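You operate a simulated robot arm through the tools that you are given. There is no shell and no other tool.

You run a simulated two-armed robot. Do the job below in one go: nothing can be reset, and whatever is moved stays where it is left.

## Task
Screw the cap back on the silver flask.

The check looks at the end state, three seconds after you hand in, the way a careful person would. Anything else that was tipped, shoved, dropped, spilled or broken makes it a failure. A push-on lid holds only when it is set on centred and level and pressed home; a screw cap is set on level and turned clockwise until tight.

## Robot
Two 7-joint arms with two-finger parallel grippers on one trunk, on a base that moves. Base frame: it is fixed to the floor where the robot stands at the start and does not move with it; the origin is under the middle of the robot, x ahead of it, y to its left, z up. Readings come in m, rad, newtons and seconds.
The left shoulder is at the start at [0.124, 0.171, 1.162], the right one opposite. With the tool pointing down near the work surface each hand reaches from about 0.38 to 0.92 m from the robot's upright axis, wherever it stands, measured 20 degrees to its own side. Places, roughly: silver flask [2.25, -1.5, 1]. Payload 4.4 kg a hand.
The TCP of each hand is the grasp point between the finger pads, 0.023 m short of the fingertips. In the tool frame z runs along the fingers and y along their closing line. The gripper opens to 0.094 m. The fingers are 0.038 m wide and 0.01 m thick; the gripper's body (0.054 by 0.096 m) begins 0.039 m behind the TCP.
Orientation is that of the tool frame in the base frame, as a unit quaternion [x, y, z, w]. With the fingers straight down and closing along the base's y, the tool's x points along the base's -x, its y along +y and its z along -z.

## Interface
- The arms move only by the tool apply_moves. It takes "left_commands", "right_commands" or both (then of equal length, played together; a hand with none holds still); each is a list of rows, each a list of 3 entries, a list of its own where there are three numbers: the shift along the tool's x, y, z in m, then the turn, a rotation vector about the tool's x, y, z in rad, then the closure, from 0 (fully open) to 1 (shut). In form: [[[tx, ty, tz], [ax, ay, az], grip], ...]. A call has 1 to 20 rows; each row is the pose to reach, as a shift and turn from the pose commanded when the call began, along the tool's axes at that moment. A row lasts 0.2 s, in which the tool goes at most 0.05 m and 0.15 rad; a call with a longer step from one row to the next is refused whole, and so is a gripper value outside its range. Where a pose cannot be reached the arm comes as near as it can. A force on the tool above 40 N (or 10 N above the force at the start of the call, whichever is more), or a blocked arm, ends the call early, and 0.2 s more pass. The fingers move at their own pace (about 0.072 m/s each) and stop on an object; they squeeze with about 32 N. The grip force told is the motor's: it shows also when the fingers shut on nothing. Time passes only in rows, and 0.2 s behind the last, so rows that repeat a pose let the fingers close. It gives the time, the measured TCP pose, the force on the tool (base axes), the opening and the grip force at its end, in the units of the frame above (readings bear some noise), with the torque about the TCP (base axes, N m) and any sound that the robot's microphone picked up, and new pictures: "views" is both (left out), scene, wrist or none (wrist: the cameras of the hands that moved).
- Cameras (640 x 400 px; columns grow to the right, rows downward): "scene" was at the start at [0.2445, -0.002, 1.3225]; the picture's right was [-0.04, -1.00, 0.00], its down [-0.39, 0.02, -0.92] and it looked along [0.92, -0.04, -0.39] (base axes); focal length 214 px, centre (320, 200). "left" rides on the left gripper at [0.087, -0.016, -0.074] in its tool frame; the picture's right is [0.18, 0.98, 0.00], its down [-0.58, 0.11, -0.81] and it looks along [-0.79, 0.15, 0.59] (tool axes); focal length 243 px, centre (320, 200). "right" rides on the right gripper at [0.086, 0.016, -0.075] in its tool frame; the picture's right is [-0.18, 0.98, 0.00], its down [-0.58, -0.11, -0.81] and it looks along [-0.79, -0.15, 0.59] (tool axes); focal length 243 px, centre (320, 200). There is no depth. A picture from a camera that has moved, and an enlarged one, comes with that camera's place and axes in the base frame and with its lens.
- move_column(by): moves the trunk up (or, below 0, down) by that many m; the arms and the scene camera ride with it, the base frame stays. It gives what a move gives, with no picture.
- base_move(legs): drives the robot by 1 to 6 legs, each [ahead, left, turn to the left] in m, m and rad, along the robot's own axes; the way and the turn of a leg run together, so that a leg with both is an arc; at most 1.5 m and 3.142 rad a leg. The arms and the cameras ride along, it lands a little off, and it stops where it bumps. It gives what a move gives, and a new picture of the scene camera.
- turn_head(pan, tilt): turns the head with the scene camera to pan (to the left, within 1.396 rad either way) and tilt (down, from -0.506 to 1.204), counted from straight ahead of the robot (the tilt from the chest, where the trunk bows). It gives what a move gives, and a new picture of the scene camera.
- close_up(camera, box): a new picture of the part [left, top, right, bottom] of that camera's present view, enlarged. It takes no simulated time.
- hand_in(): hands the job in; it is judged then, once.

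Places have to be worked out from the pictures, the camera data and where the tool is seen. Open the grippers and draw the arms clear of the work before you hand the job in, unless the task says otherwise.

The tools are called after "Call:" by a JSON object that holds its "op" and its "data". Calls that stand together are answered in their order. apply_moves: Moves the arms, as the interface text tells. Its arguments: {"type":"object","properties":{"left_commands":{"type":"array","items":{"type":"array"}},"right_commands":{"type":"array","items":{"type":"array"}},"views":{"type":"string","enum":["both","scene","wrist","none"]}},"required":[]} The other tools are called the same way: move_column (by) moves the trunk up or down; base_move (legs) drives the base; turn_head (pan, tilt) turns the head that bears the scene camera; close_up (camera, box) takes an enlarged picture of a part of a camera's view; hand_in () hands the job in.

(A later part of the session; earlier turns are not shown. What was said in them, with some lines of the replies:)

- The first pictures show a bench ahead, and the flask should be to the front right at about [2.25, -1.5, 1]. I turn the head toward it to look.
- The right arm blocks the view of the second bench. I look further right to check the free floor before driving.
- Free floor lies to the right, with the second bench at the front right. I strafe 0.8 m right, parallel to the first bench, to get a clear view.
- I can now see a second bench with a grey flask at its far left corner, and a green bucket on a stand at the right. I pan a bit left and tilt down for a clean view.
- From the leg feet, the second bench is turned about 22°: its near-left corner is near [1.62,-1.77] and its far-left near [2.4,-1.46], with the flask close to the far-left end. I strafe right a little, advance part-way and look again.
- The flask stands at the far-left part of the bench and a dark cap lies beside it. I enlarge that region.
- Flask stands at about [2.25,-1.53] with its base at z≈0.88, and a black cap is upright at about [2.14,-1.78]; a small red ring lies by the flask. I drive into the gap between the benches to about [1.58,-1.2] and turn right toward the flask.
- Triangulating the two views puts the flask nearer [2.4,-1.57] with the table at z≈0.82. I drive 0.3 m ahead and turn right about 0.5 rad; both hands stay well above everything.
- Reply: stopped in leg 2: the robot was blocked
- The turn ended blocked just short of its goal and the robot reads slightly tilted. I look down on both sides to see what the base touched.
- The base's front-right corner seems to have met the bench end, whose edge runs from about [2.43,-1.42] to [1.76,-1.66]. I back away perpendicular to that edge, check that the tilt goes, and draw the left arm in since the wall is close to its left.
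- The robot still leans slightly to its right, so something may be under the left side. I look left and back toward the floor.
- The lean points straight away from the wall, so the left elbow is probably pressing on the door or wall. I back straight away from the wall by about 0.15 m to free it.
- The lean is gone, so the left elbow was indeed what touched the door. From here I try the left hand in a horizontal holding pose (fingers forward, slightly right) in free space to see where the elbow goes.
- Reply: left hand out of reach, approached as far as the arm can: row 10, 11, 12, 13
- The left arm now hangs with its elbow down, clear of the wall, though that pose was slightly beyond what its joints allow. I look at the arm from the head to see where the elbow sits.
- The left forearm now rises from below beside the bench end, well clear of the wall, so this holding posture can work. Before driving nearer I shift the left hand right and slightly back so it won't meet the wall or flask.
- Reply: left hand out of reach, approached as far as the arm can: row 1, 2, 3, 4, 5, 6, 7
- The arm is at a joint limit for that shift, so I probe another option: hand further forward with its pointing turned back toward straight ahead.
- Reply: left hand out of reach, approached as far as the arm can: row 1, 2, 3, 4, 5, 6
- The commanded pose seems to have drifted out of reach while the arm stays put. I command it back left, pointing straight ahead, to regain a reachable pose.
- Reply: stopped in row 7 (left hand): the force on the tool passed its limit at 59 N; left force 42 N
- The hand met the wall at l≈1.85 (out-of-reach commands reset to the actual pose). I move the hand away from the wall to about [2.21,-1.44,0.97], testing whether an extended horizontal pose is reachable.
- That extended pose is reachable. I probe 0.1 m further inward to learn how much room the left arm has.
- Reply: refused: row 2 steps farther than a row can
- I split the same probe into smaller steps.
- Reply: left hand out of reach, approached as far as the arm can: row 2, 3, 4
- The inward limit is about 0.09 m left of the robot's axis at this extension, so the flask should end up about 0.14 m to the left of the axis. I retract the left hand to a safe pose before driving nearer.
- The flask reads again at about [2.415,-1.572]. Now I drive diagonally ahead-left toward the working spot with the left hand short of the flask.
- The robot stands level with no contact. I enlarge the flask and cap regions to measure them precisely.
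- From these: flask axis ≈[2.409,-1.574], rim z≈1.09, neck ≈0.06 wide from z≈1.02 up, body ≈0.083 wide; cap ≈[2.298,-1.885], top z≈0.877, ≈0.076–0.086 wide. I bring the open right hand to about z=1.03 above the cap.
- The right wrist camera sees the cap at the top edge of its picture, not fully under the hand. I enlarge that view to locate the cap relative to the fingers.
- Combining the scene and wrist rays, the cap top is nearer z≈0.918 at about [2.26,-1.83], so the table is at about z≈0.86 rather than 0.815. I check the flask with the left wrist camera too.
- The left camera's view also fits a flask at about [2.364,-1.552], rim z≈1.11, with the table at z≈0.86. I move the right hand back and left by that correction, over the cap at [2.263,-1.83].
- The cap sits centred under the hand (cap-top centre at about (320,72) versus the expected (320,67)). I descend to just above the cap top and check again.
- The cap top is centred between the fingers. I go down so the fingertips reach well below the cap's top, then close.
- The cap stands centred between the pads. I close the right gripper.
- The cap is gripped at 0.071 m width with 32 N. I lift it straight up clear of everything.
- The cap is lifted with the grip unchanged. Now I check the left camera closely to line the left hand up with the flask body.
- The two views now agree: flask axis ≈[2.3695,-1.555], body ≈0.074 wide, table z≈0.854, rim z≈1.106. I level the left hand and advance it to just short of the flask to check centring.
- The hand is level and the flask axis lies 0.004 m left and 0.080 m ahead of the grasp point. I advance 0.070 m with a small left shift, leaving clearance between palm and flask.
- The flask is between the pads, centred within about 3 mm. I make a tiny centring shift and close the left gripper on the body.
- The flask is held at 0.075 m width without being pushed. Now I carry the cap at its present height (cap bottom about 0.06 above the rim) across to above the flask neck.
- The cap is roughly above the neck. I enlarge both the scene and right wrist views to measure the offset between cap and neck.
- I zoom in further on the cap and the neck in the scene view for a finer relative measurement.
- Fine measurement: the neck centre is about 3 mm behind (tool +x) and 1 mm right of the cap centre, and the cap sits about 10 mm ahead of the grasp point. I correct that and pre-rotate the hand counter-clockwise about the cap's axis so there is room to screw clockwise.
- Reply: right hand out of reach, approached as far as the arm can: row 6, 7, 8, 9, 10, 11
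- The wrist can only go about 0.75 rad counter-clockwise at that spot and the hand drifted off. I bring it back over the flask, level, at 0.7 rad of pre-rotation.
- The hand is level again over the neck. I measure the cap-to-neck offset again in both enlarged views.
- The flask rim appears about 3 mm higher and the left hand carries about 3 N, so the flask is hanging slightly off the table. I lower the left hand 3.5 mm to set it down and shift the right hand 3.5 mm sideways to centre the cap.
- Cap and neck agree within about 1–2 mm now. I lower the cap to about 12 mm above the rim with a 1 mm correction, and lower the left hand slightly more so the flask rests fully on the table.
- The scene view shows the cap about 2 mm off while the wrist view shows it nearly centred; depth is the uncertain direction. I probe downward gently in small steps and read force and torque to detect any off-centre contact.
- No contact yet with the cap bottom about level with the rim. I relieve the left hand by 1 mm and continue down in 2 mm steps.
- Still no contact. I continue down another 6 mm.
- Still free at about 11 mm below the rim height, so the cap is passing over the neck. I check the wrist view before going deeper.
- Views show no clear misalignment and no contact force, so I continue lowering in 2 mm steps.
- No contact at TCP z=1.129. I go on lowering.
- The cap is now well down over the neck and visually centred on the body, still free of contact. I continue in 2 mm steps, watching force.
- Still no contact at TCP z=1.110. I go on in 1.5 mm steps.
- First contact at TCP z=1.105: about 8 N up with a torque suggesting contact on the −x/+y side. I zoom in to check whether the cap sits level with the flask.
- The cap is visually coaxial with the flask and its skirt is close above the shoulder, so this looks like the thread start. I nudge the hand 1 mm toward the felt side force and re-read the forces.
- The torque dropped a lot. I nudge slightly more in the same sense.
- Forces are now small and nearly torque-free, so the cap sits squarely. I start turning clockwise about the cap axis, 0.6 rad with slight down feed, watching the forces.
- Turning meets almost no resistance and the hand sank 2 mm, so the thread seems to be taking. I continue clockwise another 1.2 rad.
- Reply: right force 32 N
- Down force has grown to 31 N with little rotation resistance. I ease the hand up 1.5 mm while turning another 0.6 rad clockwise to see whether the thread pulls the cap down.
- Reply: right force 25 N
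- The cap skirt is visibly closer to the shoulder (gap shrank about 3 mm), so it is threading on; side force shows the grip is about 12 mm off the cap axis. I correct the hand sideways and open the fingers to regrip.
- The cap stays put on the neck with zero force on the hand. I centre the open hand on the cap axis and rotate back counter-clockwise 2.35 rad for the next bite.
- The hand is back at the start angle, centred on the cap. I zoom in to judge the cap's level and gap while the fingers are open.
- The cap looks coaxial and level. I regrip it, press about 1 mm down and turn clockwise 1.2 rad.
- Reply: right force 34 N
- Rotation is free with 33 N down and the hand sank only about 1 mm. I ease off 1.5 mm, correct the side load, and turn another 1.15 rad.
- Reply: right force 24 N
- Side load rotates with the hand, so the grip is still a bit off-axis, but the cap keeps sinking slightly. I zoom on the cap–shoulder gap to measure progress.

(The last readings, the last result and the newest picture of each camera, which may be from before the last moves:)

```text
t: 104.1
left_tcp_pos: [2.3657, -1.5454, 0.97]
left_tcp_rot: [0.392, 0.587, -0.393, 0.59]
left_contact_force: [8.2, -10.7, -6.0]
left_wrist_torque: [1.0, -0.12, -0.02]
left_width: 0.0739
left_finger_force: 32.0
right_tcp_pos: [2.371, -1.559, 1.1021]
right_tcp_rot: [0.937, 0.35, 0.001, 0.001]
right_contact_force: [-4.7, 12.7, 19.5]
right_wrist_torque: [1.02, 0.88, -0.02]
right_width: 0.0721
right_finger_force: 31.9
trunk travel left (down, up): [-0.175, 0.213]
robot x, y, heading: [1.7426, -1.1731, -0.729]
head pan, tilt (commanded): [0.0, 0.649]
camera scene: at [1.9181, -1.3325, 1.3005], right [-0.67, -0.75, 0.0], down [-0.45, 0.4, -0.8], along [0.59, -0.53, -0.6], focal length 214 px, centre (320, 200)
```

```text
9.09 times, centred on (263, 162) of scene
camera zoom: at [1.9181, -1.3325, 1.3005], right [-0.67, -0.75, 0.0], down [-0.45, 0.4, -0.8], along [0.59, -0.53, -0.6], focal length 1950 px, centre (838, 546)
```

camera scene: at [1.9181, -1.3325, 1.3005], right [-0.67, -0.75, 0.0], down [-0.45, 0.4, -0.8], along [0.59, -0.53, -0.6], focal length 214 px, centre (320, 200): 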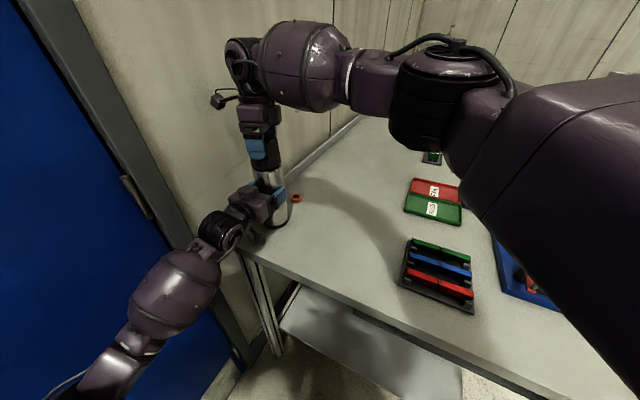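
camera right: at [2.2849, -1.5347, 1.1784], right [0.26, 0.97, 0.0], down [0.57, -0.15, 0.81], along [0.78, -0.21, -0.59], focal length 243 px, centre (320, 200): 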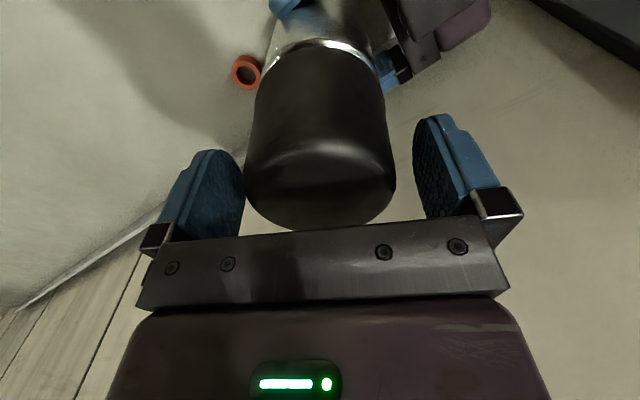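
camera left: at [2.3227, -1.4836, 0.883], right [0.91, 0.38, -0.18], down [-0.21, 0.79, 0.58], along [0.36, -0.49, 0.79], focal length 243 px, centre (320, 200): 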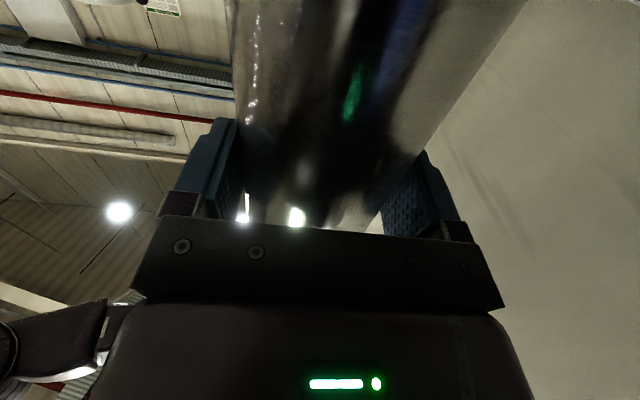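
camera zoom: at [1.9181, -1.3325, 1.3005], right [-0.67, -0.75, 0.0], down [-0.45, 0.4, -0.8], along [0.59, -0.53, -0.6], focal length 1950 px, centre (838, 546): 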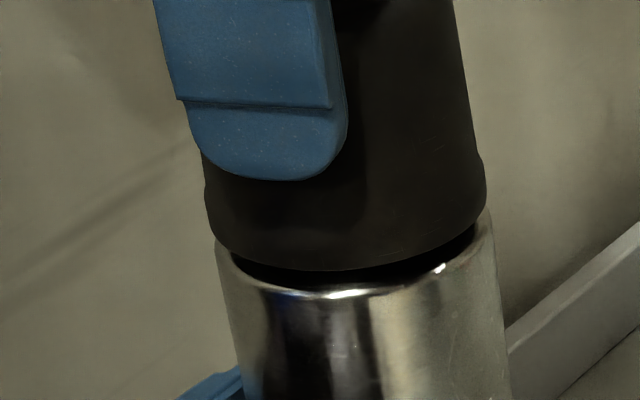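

The gap shrank about 1 mm more over this stroke, consistent with a thread of a few mm pitch; several more strokes will be needed. I open, recentre and rotate back for the next bite.

Call:
{"op": "apply_moves", "data": {"right_commands": [[[0.0, -0.0005, -0.001], [0, 0, 0], 0.6], [[0.0005, -0.0013, -0.0015], [0, 0, 0], 0], [[0.0005, -0.0013, -0.0015], [0, 0, 0], 0], [[0.0005, -0.0013, -0.0015], [0, 0, -0.15], 0], [[0.0005, -0.0013, -0.0015], [0, 0, -0.3], 0], [[0.0005, -0.0013, -0.0015], [0, 0, -0.45], 0], [[0.0005, -0.0013, -0.0015], [0, 0, -0.6], 0], [[0.0005, -0.0013, -0.0015], [0, 0, -0.75], 0], [[0.0005, -0.0013, -0.0015], [0, 0, -0.9], 0], [[0.0005, -0.0013, -0.0015], [0, 0, -1.05], 0], [[0.0005, -0.0013, -0.0015], [0, 0, -1.2], 0], [[0.0005, -0.0013, -0.0015], [0, 0, -1.35], 0], [[0.0005, -0.0013, -0.0015], [0, 0, -1.5], 0], [[0.0005, -0.0013, -0.0015], [0, 0, -1.65], 0], [[0.0005, -0.0013, -0.0015], [0, 0, -1.8], 0], [[0.0005, -0.0013, -0.0015], [0, 0, -1.95], 0], [[0.0005, -0.0013, -0.0015], [0, 0, -2.1], 0], [[0.0005, -0.0013, -0.0015], [0, 0, -2.25], 0], [[0.0005, -0.0013, -0.0015], [0, 0, -2.35], 0], [[0.0005, -0.0013, -0.0015], [0, 0, -2.35], 0]], "views": "none"}}

Call:
{"op": "close_up", "data": {"camera": "scene", "box": [228, 120, 298, 164]}}

Call:
{"op": "close_up", "data": {"camera": "scene", "box": [228, 140, 298, 184]}}

```text
t: 108.3
left_tcp_pos: [2.3673, -1.5458, 0.9697]
left_tcp_rot: [0.392, 0.587, -0.392, 0.589]
left_contact_force: [-1.2, -2.0, 4.6]
left_wrist_torque: [-0.4, 0.3, -0.02]
left_width: 0.0738
left_finger_force: 32.2
right_tcp_pos: [2.3712, -1.5572, 1.1032]
right_tcp_rot: [0.038, 0.999, -0.003, 0.003]
right_contact_force: [0.2, -0.7, -0.7]
right_wrist_torque: [0.01, -0.03, -0.02]
right_width: 0.094
right_finger_force: 0.2
trunk travel left (down, up): [-0.175, 0.213]
robot x, y, heading: [1.7358, -1.1763, -0.726]
head pan, tilt (commanded): [0.0, 0.649]
```

```text
9.09 times, centred on (263, 142) of scene
camera zoom: at [1.9183, -1.3332, 1.3004], right [-0.67, -0.75, 0.0], down [-0.45, 0.4, -0.8], along [0.59, -0.53, -0.6], focal length 1950 px, centre (838, 727)
```

zoom: 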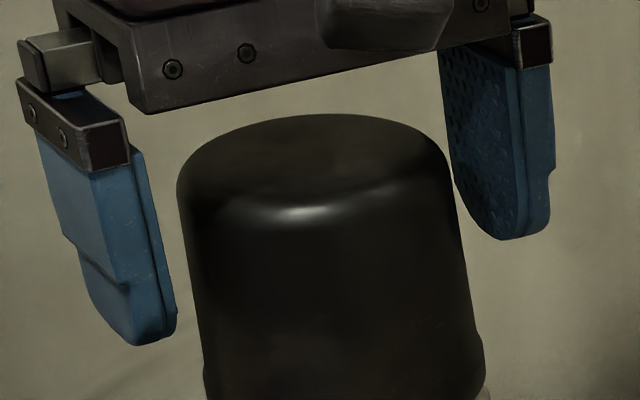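

```text
9.09 times, centred on (263, 162) of scene
camera zoom: at [1.9183, -1.3332, 1.3004], right [-0.67, -0.75, 0.0], down [-0.45, 0.4, -0.8], along [0.59, -0.53, -0.6], focal length 1950 px, centre (838, 546)
```

zoom: 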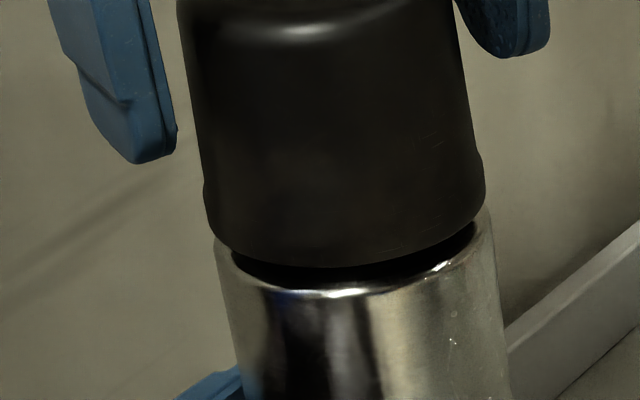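

Stroke 2 lowered the cap about 1.6 mm, so the thread is clearly engaged (about 4 mm per turn). I regrip and do a full 2.35 rad clockwise stroke with gentle down feed.

Call:
{"op": "apply_moves", "data": {"right_commands": [[[0, 0, 0], [0, 0, 0], 0.6], [[0, 0, 0], [0, 0, 0], 1], [[0, 0, 0.0005], [0, 0, 0], 1], [[0, 0, 0.001], [0, 0, 0.12], 1], [[0, 0, 0.0011], [0, 0, 0.26], 1], [[0, 0, 0.0012], [0, 0, 0.4], 1], [[0, 0, 0.0013], [0, 0, 0.54], 1], [[0, 0, 0.0014], [0, 0, 0.68], 1], [[0, 0, 0.0015], [0, 0, 0.82], 1], [[0, 0, 0.0016], [0, 0, 0.96], 1], [[0, 0, 0.0017], [0, 0, 1.1], 1], [[0, 0, 0.0018], [0, 0, 1.24], 1], [[0, 0, 0.0019], [0, 0, 1.38], 1], [[0, 0, 0.002], [0, 0, 1.52], 1], [[0, 0, 0.0021], [0, 0, 1.66], 1], [[0, 0, 0.0022], [0, 0, 1.8], 1], [[0, 0, 0.0023], [0, 0, 1.94], 1], [[0, 0, 0.0024], [0, 0, 2.08], 1], [[0, 0, 0.0025], [0, 0, 2.22], 1], [[0, 0, 0.0026], [0, 0, 2.35], 1]], "views": "none"}}

```text
t: 112.5
left_tcp_pos: [2.3651, -1.5449, 0.9699]
left_tcp_rot: [0.392, 0.588, -0.392, 0.59]
left_contact_force: [-27.2, 11.1, -4.8]
left_wrist_torque: [-0.47, -1.83, -2.01]
left_width: 0.0749
left_finger_force: 32.2
right_tcp_pos: [2.3719, -1.5576, 1.1021]
right_tcp_rot: [0.937, 0.349, 0.003, 0.003]
right_contact_force: [24.3, -10.1, 6.5]
right_wrist_torque: [-0.54, -1.03, 1.69]
right_width: 0.072
right_finger_force: 32.0
trunk travel left (down, up): [-0.175, 0.213]
robot x, y, heading: [1.7397, -1.1775, -0.73]
head pan, tilt (commanded): [0.0, 0.649]
```

The torque jumped to 1.7 N·m resisting clockwise rotation (mirrored at the left hand), so the cap has come tight. I look closely before releasing.

Call:
{"op": "close_up", "data": {"camera": "scene", "box": [218, 100, 306, 188]}}

Call:
{"op": "close_up", "data": {"camera": "scene", "box": [228, 140, 298, 184]}}

```text
4.55 times, centred on (262, 144) of scene
camera zoom: at [1.9184, -1.333, 1.3003], right [-0.67, -0.75, 0.0], down [-0.45, 0.4, -0.8], along [0.59, -0.53, -0.6], focal length 975 px, centre (584, 454)
```

zoom: 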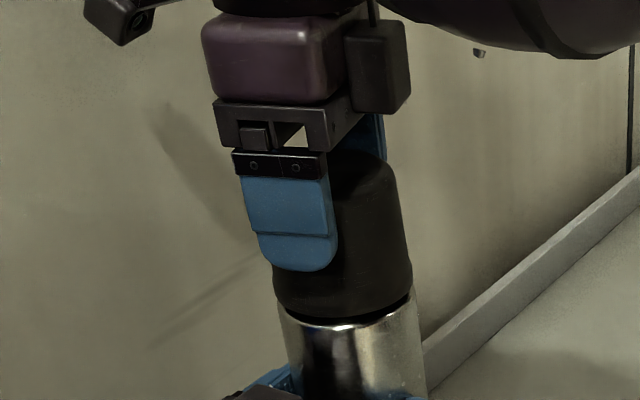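

```text
9.09 times, centred on (263, 162) of scene
camera zoom: at [1.9184, -1.333, 1.3003], right [-0.67, -0.75, 0.0], down [-0.45, 0.4, -0.8], along [0.59, -0.53, -0.6], focal length 1950 px, centre (838, 546)
```

zoom: 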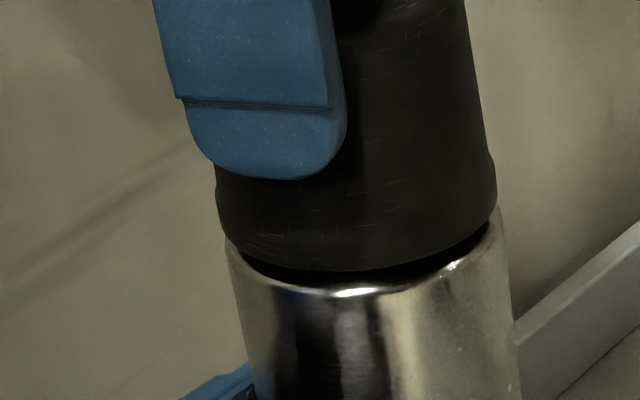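

The gap has closed a bit more and the flask leaned about 2–3 mm sideways under the twisting load. I release the cap and rotate back, then will re-check tightness with a fresh, centred grip.

Call:
{"op": "apply_moves", "data": {"right_commands": [[[0.0, 0, 0], [0, 0, -0.05], 1], [[0.0, 0, -0.001], [0, 0, -0.05], 0.6], [[0.0, 0, -0.0015], [0, 0, -0.05], 0], [[0.0, 0, -0.0015], [0, 0, -0.15], 0], [[0.0, 0, -0.0015], [0, 0, -0.3], 0], [[0.0, 0, -0.0015], [0, 0, -0.45], 0], [[0.0, 0, -0.0015], [0, 0, -0.6], 0], [[0.0, 0, -0.0015], [0, 0, -0.75], 0], [[0.0, 0, -0.0015], [0, 0, -0.9], 0], [[0.0, 0, -0.0015], [0, 0, -1.05], 0], [[0.0, 0, -0.0015], [0, 0, -1.2], 0], [[0.0, 0, -0.0015], [0, 0, -1.35], 0], [[0.0, 0, -0.0015], [0, 0, -1.5], 0], [[0.0, 0, -0.0015], [0, 0, -1.65], 0], [[0.0, 0, -0.0015], [0, 0, -1.8], 0], [[0.0, 0, -0.0015], [0, 0, -1.95], 0], [[0.0, 0, -0.0015], [0, 0, -2.1], 0], [[0.0, 0, -0.0015], [0, 0, -2.25], 0], [[0.0, 0, -0.0015], [0, 0, -2.35], 0], [[0.0, 0, -0.0015], [0, 0, -2.35], 0]], "views": "both"}}

Call:
{"op": "close_up", "data": {"camera": "scene", "box": [228, 120, 298, 164]}}

Call:
{"op": "close_up", "data": {"camera": "scene", "box": [228, 140, 298, 184]}}

Call:
{"op": "close_up", "data": {"camera": "right", "box": [200, 0, 440, 150]}}

```text
t: 116.7
left_tcp_pos: [2.3665, -1.5444, 0.9704]
left_tcp_rot: [0.392, 0.588, -0.392, 0.589]
left_contact_force: [0.4, 0.5, -1.3]
left_wrist_torque: [0.14, -0.05, -0.01]
left_width: 0.074
left_finger_force: 31.8
right_tcp_pos: [2.3721, -1.5572, 1.1005]
right_tcp_rot: [0.038, 0.999, 0.0, 0.001]
right_contact_force: [-0.6, -0.4, 0.5]
right_wrist_torque: [0.02, 0.01, -0.03]
right_width: 0.094
right_finger_force: 0.0
trunk travel left (down, up): [-0.175, 0.213]
robot x, y, heading: [1.74, -1.1807, -0.729]
head pan, tilt (commanded): [0.0, 0.649]
camera scene: at [1.9189, -1.3333, 1.3002], right [-0.67, -0.75, 0.0], down [-0.45, 0.4, -0.8], along [0.59, -0.53, -0.6], focal length 214 px, centre (320, 200)
camera right: at [2.284, -1.5347, 1.1752], right [0.26, 0.97, 0.0], down [0.57, -0.15, 0.81], along [0.78, -0.21, -0.59], focal length 243 px, centre (320, 200)
```

scene: 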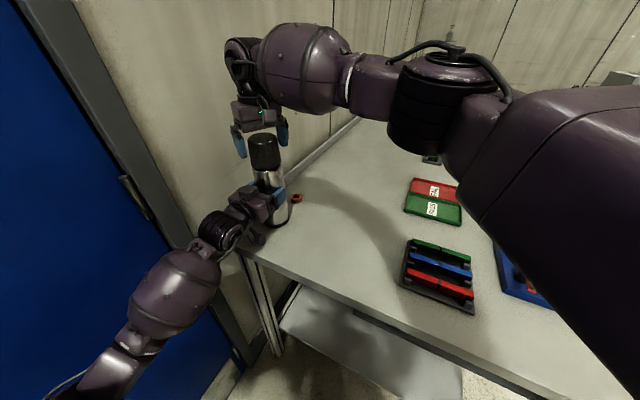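
right: 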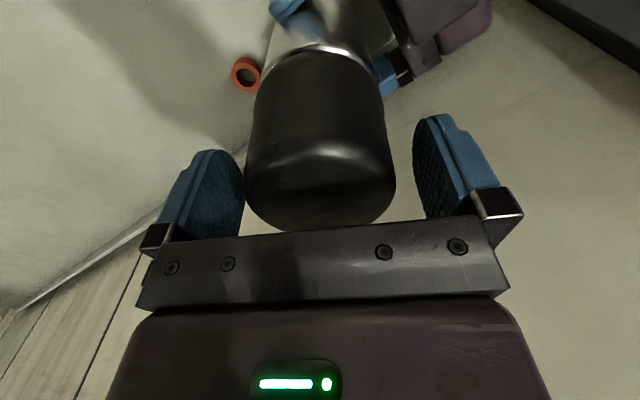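

```text
9.09 times, centred on (263, 142) of scene
camera zoom: at [1.9189, -1.3333, 1.3002], right [-0.67, -0.75, 0.0], down [-0.45, 0.4, -0.8], along [0.59, -0.53, -0.6], focal length 1950 px, centre (838, 727)
```

zoom: 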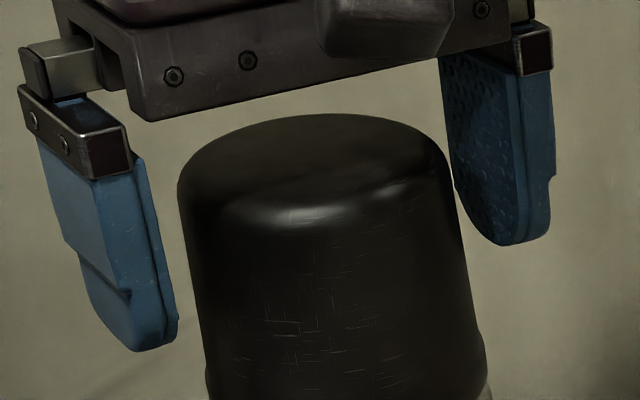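

```text
9.09 times, centred on (263, 162) of scene
camera zoom: at [1.9189, -1.3333, 1.3002], right [-0.67, -0.75, 0.0], down [-0.45, 0.4, -0.8], along [0.59, -0.53, -0.6], focal length 1950 px, centre (838, 546)
```

zoom: 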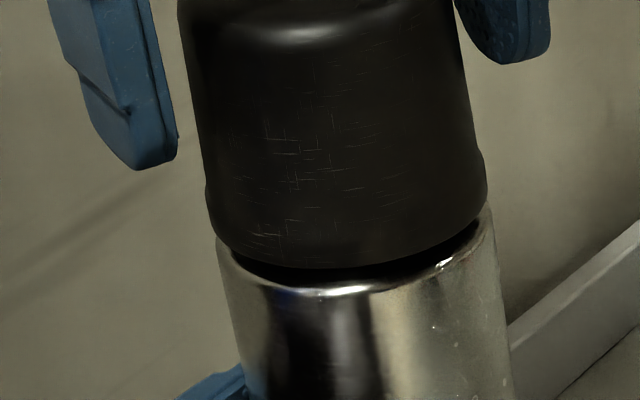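

```text
2.67 times, centred on (320, 75) of right
camera zoom: at [2.284, -1.5347, 1.1752], right [0.26, 0.97, 0.0], down [0.57, -0.15, 0.81], along [0.78, -0.21, -0.59], focal length 647 px, centre (320, 533)
```

zoom: 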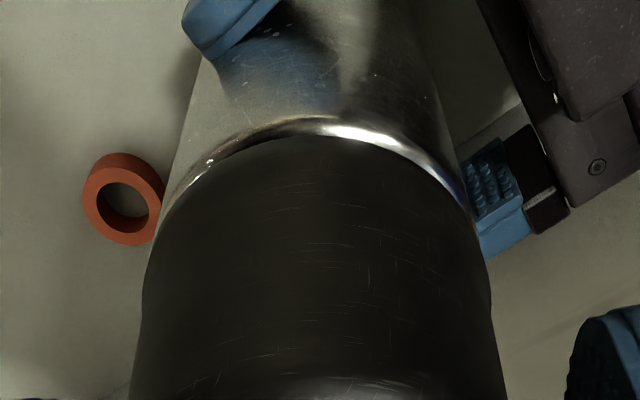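

The cap stayed at the same height after that stroke, so it reached its stop early in it. I regrip at the fresh angle and turn in small increments to confirm the torque rises at once.

Call:
{"op": "apply_moves", "data": {"right_commands": [[[0, 0, 0], [0, 0, 0], 0.6], [[0, 0, 0], [0, 0, 0], 1], [[0, 0, 0], [0, 0, 0], 1], [[0, 0, 0.0005], [0, 0, 0.05], 1], [[0, 0, 0.0005], [0, 0, 0.1], 1], [[0, 0, 0.0005], [0, 0, 0.15], 1], [[0, 0, 0.0005], [0, 0, 0.2], 1]], "views": "none"}}

```text
t: 118.3
left_tcp_pos: [2.3668, -1.5447, 0.9697]
left_tcp_rot: [0.391, 0.589, -0.392, 0.589]
left_contact_force: [3.0, -0.8, -1.0]
left_wrist_torque: [0.12, 0.82, -0.74]
left_width: 0.0755
left_finger_force: 32.1
right_tcp_pos: [2.3713, -1.5555, 1.1011]
right_tcp_rot: [0.137, 0.991, 0.0, 0.002]
right_contact_force: [-3.3, 1.3, 1.3]
right_wrist_torque: [0.12, -0.17, 0.8]
right_width: 0.0721
right_finger_force: 32.3
trunk travel left (down, up): [-0.175, 0.213]
robot x, y, heading: [1.7409, -1.1743, -0.727]
head pan, tilt (commanded): [0.0, 0.649]
```

Torque rises to 0.8 N·m within 0.2 rad, so the cap is up against its stop. I turn a further 0.25 rad to make it properly tight.

Call:
{"op": "apply_moves", "data": {"right_commands": [[[0, 0, 0], [0, 0, 0.06], 1], [[0, 0, 0], [0, 0, 0.12], 1], [[0, 0, 0], [0, 0, 0.18], 1], [[0, 0, 0], [0, 0, 0.25], 1], [[0, 0, 0], [0, 0, 0.25], 1]], "views": "none"}}

Call:
{"op": "close_up", "data": {"camera": "scene", "box": [218, 100, 306, 188]}}

```text
t: 119.5
left_tcp_pos: [2.367, -1.5448, 0.9699]
left_tcp_rot: [0.391, 0.587, -0.392, 0.59]
left_contact_force: [-0.4, 0.9, -0.7]
left_wrist_torque: [-0.11, 0.37, -0.67]
left_width: 0.0738
left_finger_force: 31.8
right_tcp_pos: [2.3708, -1.5589, 1.103]
right_tcp_rot: [0.26, 0.965, -0.001, 0.002]
right_contact_force: [0.0, -2.5, -0.7]
right_wrist_torque: [-0.24, -0.18, 0.71]
right_width: 0.0721
right_finger_force: 31.9
trunk travel left (down, up): [-0.175, 0.213]
robot x, y, heading: [1.744, -1.1741, -0.727]
head pan, tilt (commanded): [0.0, 0.649]
```

```text
4.55 times, centred on (262, 144) of scene
camera zoom: at [1.9186, -1.3334, 1.3003], right [-0.67, -0.75, 0.0], down [-0.45, 0.4, -0.8], along [0.59, -0.53, -0.6], focal length 975 px, centre (584, 454)
```

zoom: 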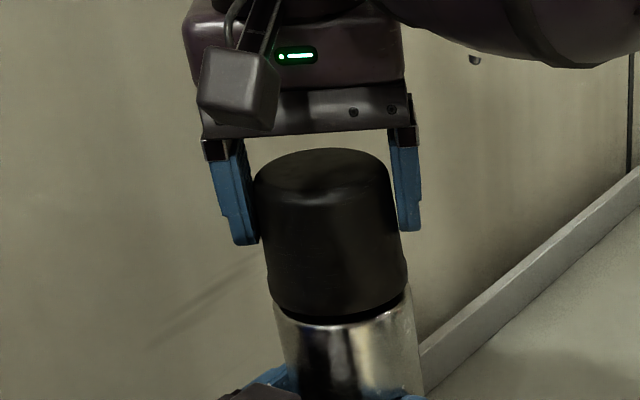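

Torque holds near 0.7 N·m while turning, so something slips or the cap still creeps. I take detailed zooms before and after another small turn to see what moves.

Call:
{"op": "close_up", "data": {"camera": "scene", "box": [240, 134, 290, 166]}}

Call:
{"op": "close_up", "data": {"camera": "scene", "box": [240, 158, 290, 190]}}

Call:
{"op": "apply_moves", "data": {"right_commands": [[[0, 0, 0], [0, 0, 0.1], 1], [[0, 0, 0], [0, 0, 0.2], 1], [[0, 0, 0], [0, 0, 0.3], 1], [[0, 0, 0], [0, 0, 0.3], 1]], "views": "none"}}

Call:
{"op": "close_up", "data": {"camera": "scene", "box": [240, 134, 290, 166]}}

Call:
{"op": "close_up", "data": {"camera": "scene", "box": [240, 158, 290, 190]}}

```text
12.50 times, centred on (265, 150) of scene
camera zoom: at [1.9186, -1.3334, 1.3003], right [-0.67, -0.75, 0.0], down [-0.45, 0.4, -0.8], along [0.59, -0.53, -0.6], focal length 2681 px, centre (1008, 825)
```

zoom: 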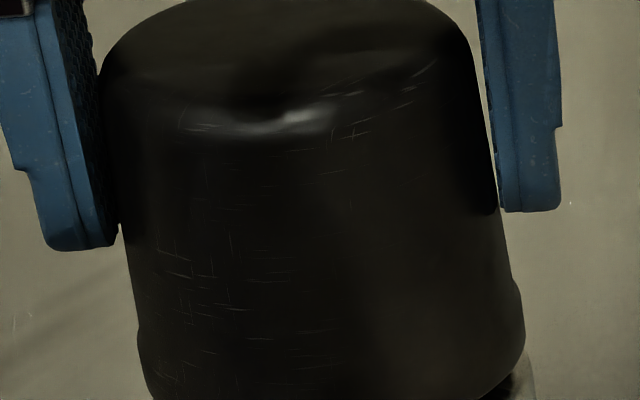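

```text
12.50 times, centred on (265, 174) of scene
camera zoom: at [1.9186, -1.3334, 1.3003], right [-0.67, -0.75, 0.0], down [-0.45, 0.4, -0.8], along [0.59, -0.53, -0.6], focal length 2681 px, centre (1008, 525)
```

zoom: 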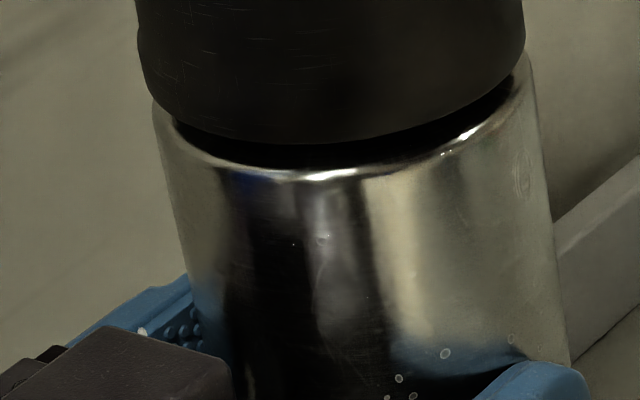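

```text
t: 120.5
left_tcp_pos: [2.3667, -1.5433, 0.9692]
left_tcp_rot: [0.391, 0.588, -0.392, 0.59]
left_contact_force: [1.3, 5.5, 1.3]
left_wrist_torque: [0.07, 0.18, -0.99]
left_width: 0.0749
left_finger_force: 32.5
right_tcp_pos: [2.3721, -1.5578, 1.1025]
right_tcp_rot: [0.403, 0.915, -0.001, 0.003]
right_contact_force: [-2.0, -5.1, -0.4]
right_wrist_torque: [-0.62, 0.35, 1.06]
right_width: 0.0727
right_finger_force: 31.7
trunk travel left (down, up): [-0.175, 0.213]
robot x, y, heading: [1.7404, -1.1738, -0.725]
head pan, tilt (commanded): [0.0, 0.649]
```

```text
12.50 times, centred on (265, 150) of scene
camera zoom: at [1.9186, -1.3333, 1.3003], right [-0.67, -0.75, 0.0], down [-0.45, 0.4, -0.8], along [0.59, -0.53, -0.6], focal length 2681 px, centre (1008, 825)
```

zoom: 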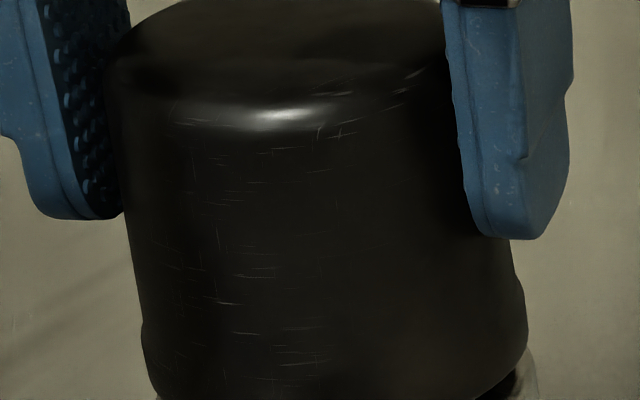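

```text
12.50 times, centred on (265, 174) of scene
camera zoom: at [1.9186, -1.3333, 1.3003], right [-0.67, -0.75, 0.0], down [-0.45, 0.4, -0.8], along [0.59, -0.53, -0.6], focal length 2681 px, centre (1008, 525)
```

zoom: 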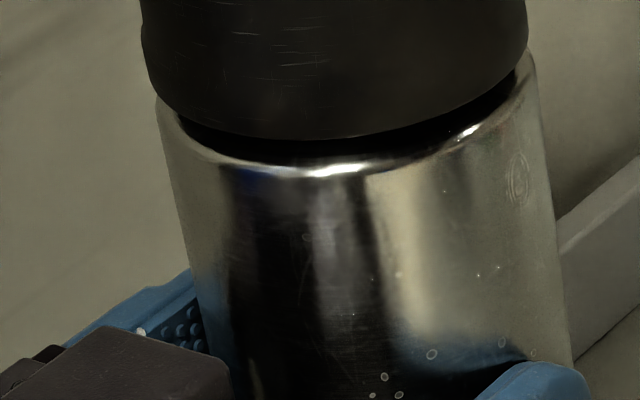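

The cap and flask marks moved together by only ~0.06 rad while the fingers turned 0.3 rad, so the cap is locked to the flask and the fingers slip on it: it is tight. As a check I pull up gently 1.5 mm to see that the thread holds.

Call:
{"op": "apply_moves", "data": {"right_commands": [[[0, 0, -0.0008], [0, 0, 0], 1], [[0, 0, -0.0015], [0, 0, 0], 1], [[0, 0, -0.0015], [0, 0, 0], 1]], "views": "none"}}

```text
t: 121.3
left_tcp_pos: [2.3663, -1.5454, 0.97]
left_tcp_rot: [0.392, 0.587, -0.393, 0.59]
left_contact_force: [-3.0, 8.2, 3.6]
left_wrist_torque: [-0.41, -0.36, -0.65]
left_width: 0.0752
left_finger_force: 31.4
right_tcp_pos: [2.3725, -1.5576, 1.1033]
right_tcp_rot: [0.402, 0.916, -0.001, 0.002]
right_contact_force: [2.6, -8.3, -6.2]
right_wrist_torque: [-0.65, 0.05, 0.64]
right_width: 0.0726
right_finger_force: 31.6
trunk travel left (down, up): [-0.175, 0.213]
robot x, y, heading: [1.7407, -1.1726, -0.727]
head pan, tilt (commanded): [0.0, 0.649]
```

The hand now feels 6 N of downward pull, so the thread holds the cap. I undo the pull, open the right hand and raise it straight up clear of the cap.

Call:
{"op": "apply_moves", "data": {"right_commands": [[[0, 0, 0.001], [0, 0, -0.03], 1], [[0, 0, 0.001], [0, 0, -0.03], 0.6], [[0, 0, 0.001], [0, 0, -0.03], 0], [[0, 0, 0.001], [0, 0, -0.03], 0], [[0, 0, -0.03], [0, 0, -0.03], 0], [[0, 0, -0.07], [0, 0, -0.03], 0], [[0, 0, -0.11], [0, 0, -0.03], 0], [[0, 0, -0.14], [0, 0, -0.03], 0], [[0, 0, -0.14], [0, 0, -0.03], 0]], "views": "both"}}

Call:
{"op": "close_up", "data": {"camera": "scene", "box": [210, 110, 322, 240]}}

```text
t: 123.3
left_tcp_pos: [2.367, -1.5455, 0.969]
left_tcp_rot: [0.392, 0.588, -0.392, 0.589]
left_contact_force: [0.2, -0.1, -0.2]
left_wrist_torque: [0.05, 0.01, 0.02]
left_width: 0.0746
left_finger_force: 31.6
right_tcp_pos: [2.3717, -1.558, 1.2458]
right_tcp_rot: [0.387, 0.922, 0.0, 0.002]
right_contact_force: [-0.2, -0.3, -0.5]
right_wrist_torque: [0.01, 0.0, 0.01]
right_width: 0.0938
right_finger_force: 0.1
trunk travel left (down, up): [-0.175, 0.213]
robot x, y, heading: [1.7352, -1.1785, -0.732]
head pan, tilt (commanded): [0.0, 0.649]
camera scene: at [1.9187, -1.3334, 1.3002], right [-0.67, -0.75, 0.0], down [-0.45, 0.4, -0.8], along [0.59, -0.53, -0.6], focal length 214 px, centre (320, 200)
camera right: at [2.3195, -1.4842, 1.3189], right [0.83, 0.56, 0.0], down [0.33, -0.49, 0.81], along [0.45, -0.67, -0.59], focal length 243 px, centre (320, 200)
```

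scene: 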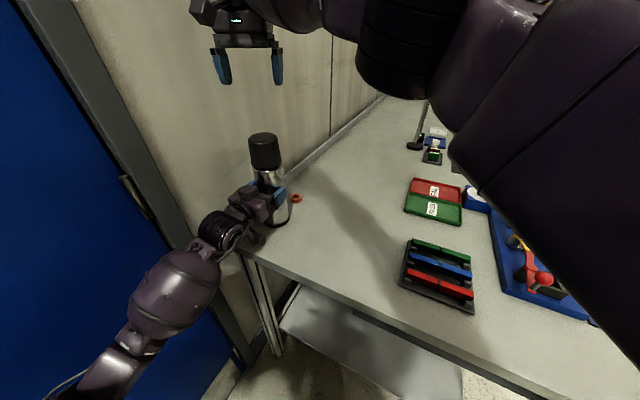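
right: 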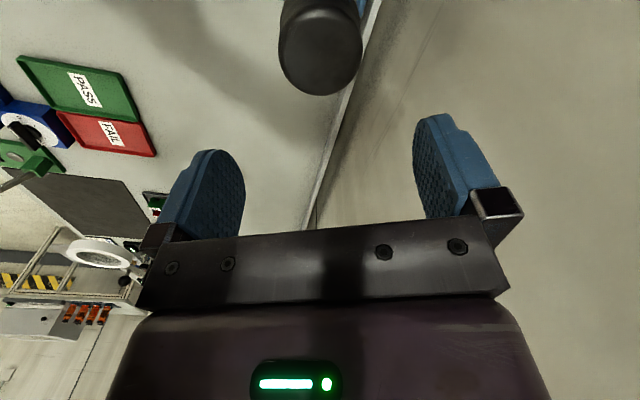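

```text
3.08 times, centred on (266, 175) of scene
camera zoom: at [1.9187, -1.3334, 1.3002], right [-0.67, -0.75, 0.0], down [-0.45, 0.4, -0.8], along [0.59, -0.53, -0.6], focal length 660 px, centre (486, 277)
```

zoom: 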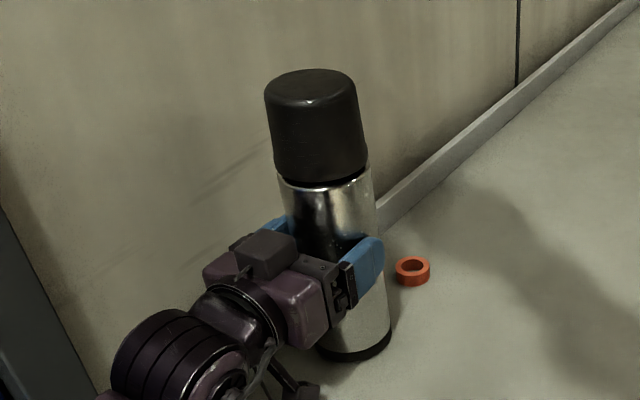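

Cap and flask look straight and complete, and the left hand carries no load, so the flask stands on the table. I open the left gripper and withdraw it straight back.

Call:
{"op": "apply_moves", "data": {"left_commands": [[[0, 0, 0], [0, 0, 0], 0.5], [[0, 0, 0], [0, 0, 0], 0.15], [[0, 0, 0], [0, 0, 0], 0], [[0, 0, 0], [0, 0, 0], 0], [[0, 0, -0.015], [0, 0, 0], 0], [[0, 0, -0.035], [0, 0, 0], 0], [[0, 0, -0.06], [0, 0, 0], 0], [[0, 0, -0.09], [0, 0, 0], 0], [[0, 0, -0.12], [0, 0, 0], 0], [[0, 0, -0.15], [0, 0, 0], 0], [[0, 0, -0.15], [0, 0, 0], 0]], "views": "both"}}

Call:
{"op": "close_up", "data": {"camera": "scene", "box": [210, 110, 322, 240]}}

```text
t: 125.7
left_tcp_pos: [2.3086, -1.4054, 0.9695]
left_tcp_rot: [0.391, 0.588, -0.392, 0.59]
left_contact_force: [0.1, 0.4, -0.9]
left_wrist_torque: [0.02, -0.03, 0.0]
left_width: 0.094
left_finger_force: 0.0
right_tcp_pos: [2.3714, -1.5576, 1.2467]
right_tcp_rot: [0.388, 0.922, -0.001, 0.002]
right_contact_force: [0.2, -0.5, 0.8]
right_wrist_torque: [0.01, 0.01, -0.01]
right_width: 0.0941
right_finger_force: 0.1
trunk travel left (down, up): [-0.175, 0.213]
robot x, y, heading: [1.7393, -1.1762, -0.729]
head pan, tilt (commanded): [0.0, 0.649]
camera scene: at [1.9189, -1.3337, 1.3001], right [-0.67, -0.75, 0.0], down [-0.45, 0.4, -0.8], along [0.59, -0.53, -0.6], focal length 214 px, centre (320, 200)
camera left: at [2.2648, -1.3441, 0.8819], right [0.91, 0.38, -0.18], down [-0.21, 0.79, 0.58], along [0.36, -0.49, 0.79], focal length 243 px, centre (320, 200)
```

scene: 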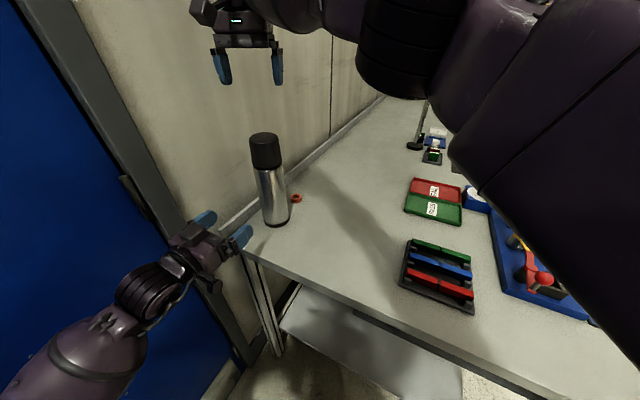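
left: 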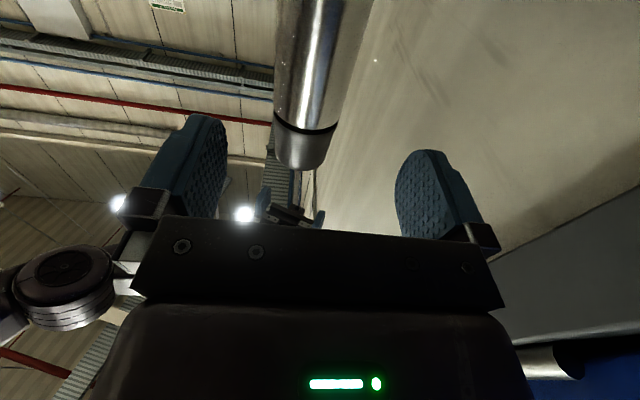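

```text
3.08 times, centred on (266, 175) of scene
camera zoom: at [1.9189, -1.3337, 1.3001], right [-0.67, -0.75, 0.0], down [-0.45, 0.4, -0.8], along [0.59, -0.53, -0.6], focal length 660 px, centre (486, 277)
```

zoom: 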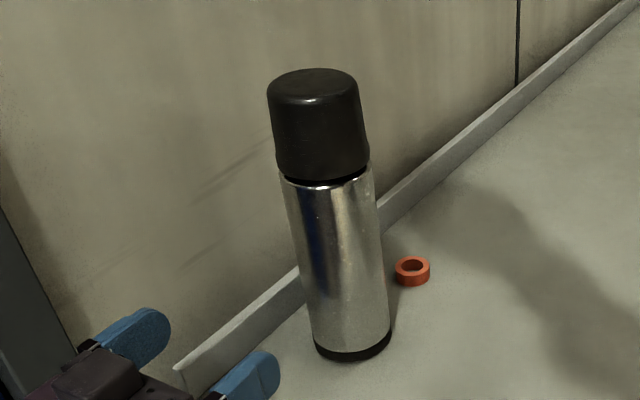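

The flask stands upright with the cap on. I inspect the cap joint from the left camera to verify it is level all round.

Call:
{"op": "close_up", "data": {"camera": "left", "box": [240, 60, 400, 180]}}

Call:
{"op": "close_up", "data": {"camera": "scene", "box": [228, 140, 298, 184]}}

```text
3.33 times, centred on (320, 120) of left
camera zoom: at [2.2648, -1.3441, 0.8819], right [0.91, 0.38, -0.18], down [-0.21, 0.79, 0.58], along [0.36, -0.49, 0.79], focal length 809 px, centre (320, 467)
```

zoom: 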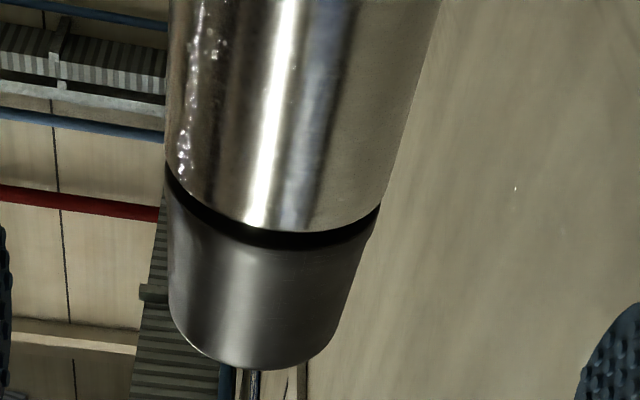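

```text
9.09 times, centred on (263, 162) of scene
camera zoom: at [1.9189, -1.3337, 1.3001], right [-0.67, -0.75, 0.0], down [-0.45, 0.4, -0.8], along [0.59, -0.53, -0.6], focal length 1950 px, centre (838, 546)
```

zoom: 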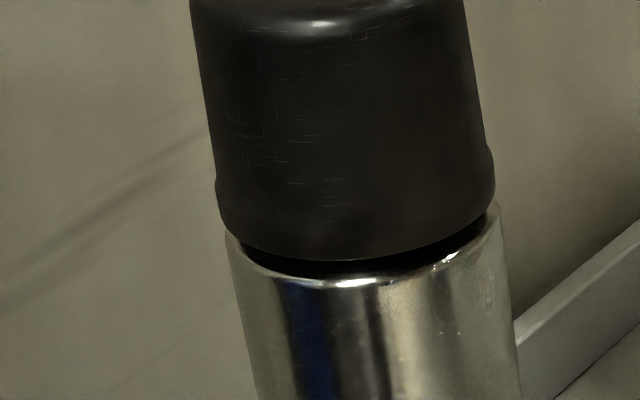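

The joint is level and even all round. I draw the right arm back and to the right at height, and the left arm further back, to clear the work.

Call:
{"op": "apply_moves", "data": {"left_commands": [[[0, 0, -0.01], [0, 0, 0], 0], [[0, 0, -0.02], [0, 0, 0], 0], [[0, 0, -0.03], [0, 0, 0], 0], [[0, 0, -0.04], [0, 0, 0], 0], [[0, 0, -0.05], [0, 0, 0], 0], [[0, 0, -0.06], [0, 0, 0], 0], [[0, 0, -0.06], [0, 0, 0], 0]], "right_commands": [[[0.0, -0.03, -0.01], [0, 0, 0], 0], [[0.02, -0.07, -0.01], [0, 0, 0], 0], [[0.05, -0.11, -0.01], [0, 0, 0], 0], [[0.08, -0.15, -0.01], [0, 0, 0], 0], [[0.11, -0.19, -0.01], [0, 0, 0], 0], [[0.15, -0.22, -0.01], [0, 0, 0], 0], [[0.15, -0.22, -0.01], [0, 0, 0], 0]], "views": "scene"}}

```text
t: 127.3
left_tcp_pos: [2.2863, -1.3522, 0.9691]
left_tcp_rot: [0.392, 0.587, -0.393, 0.589]
left_contact_force: [0.0, -0.3, 1.0]
left_wrist_torque: [0.0, -0.02, -0.01]
left_width: 0.0939
left_finger_force: 0.0
right_tcp_pos: [2.1101, -1.6029, 1.2523]
right_tcp_rot: [0.388, 0.922, -0.001, 0.002]
right_contact_force: [0.0, -0.2, -0.5]
right_wrist_torque: [0.01, -0.02, 0.02]
right_width: 0.094
right_finger_force: 0.1
trunk travel left (down, up): [-0.175, 0.213]
robot x, y, heading: [1.7397, -1.1762, -0.722]
head pan, tilt (commanded): [0.0, 0.649]
camera scene: at [1.9193, -1.3334, 1.3001], right [-0.67, -0.75, 0.0], down [-0.45, 0.4, -0.8], along [0.59, -0.53, -0.6], focal length 214 px, centre (320, 200)
```

scene: 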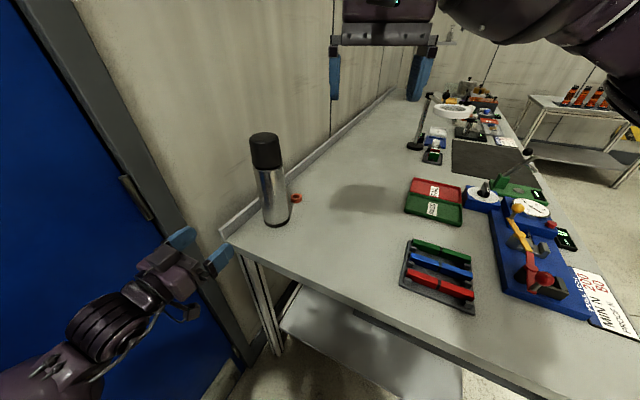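

The flask stands upright with the cap tight and level. The ring, trays and other items are where they were, and both open hands are clear of the work. I hand the job in.

Call:
{"op": "hand_in", "data": {}}

```text
The job is handed in.
```

I screwed the cap back onto the silver flask and handed the job in. The result of the check has not come back to me.

- **Cap:** It threaded on over about three-quarters of a turn, until it would not turn further. Beyond that the fingers slipped on the cap while cap and flask moved together. It also held against a gentle upward pull. From two cameras the joint looks level, with an even gap of about 5 to 7 mm left above the flask's shoulder.
- **Flask:** It was held by its body and lifted about 3 mm off the bench once during the work, then set back down. It now stands upright on the bench, within a few millimetres of where it stood.
- **Bumps on the way:** While I was positioning the robot, its left elbow leaned on the blue door and its left hand later touched the wall once. The cameras showed nothing displaced by either.
- **Red ring:** A small red ring lay beside the flask. It looked too small to fit the neck, so I left it there.

Both grippers are open and the arms are clear of the work. The trays and tools near the flask look unmoved.
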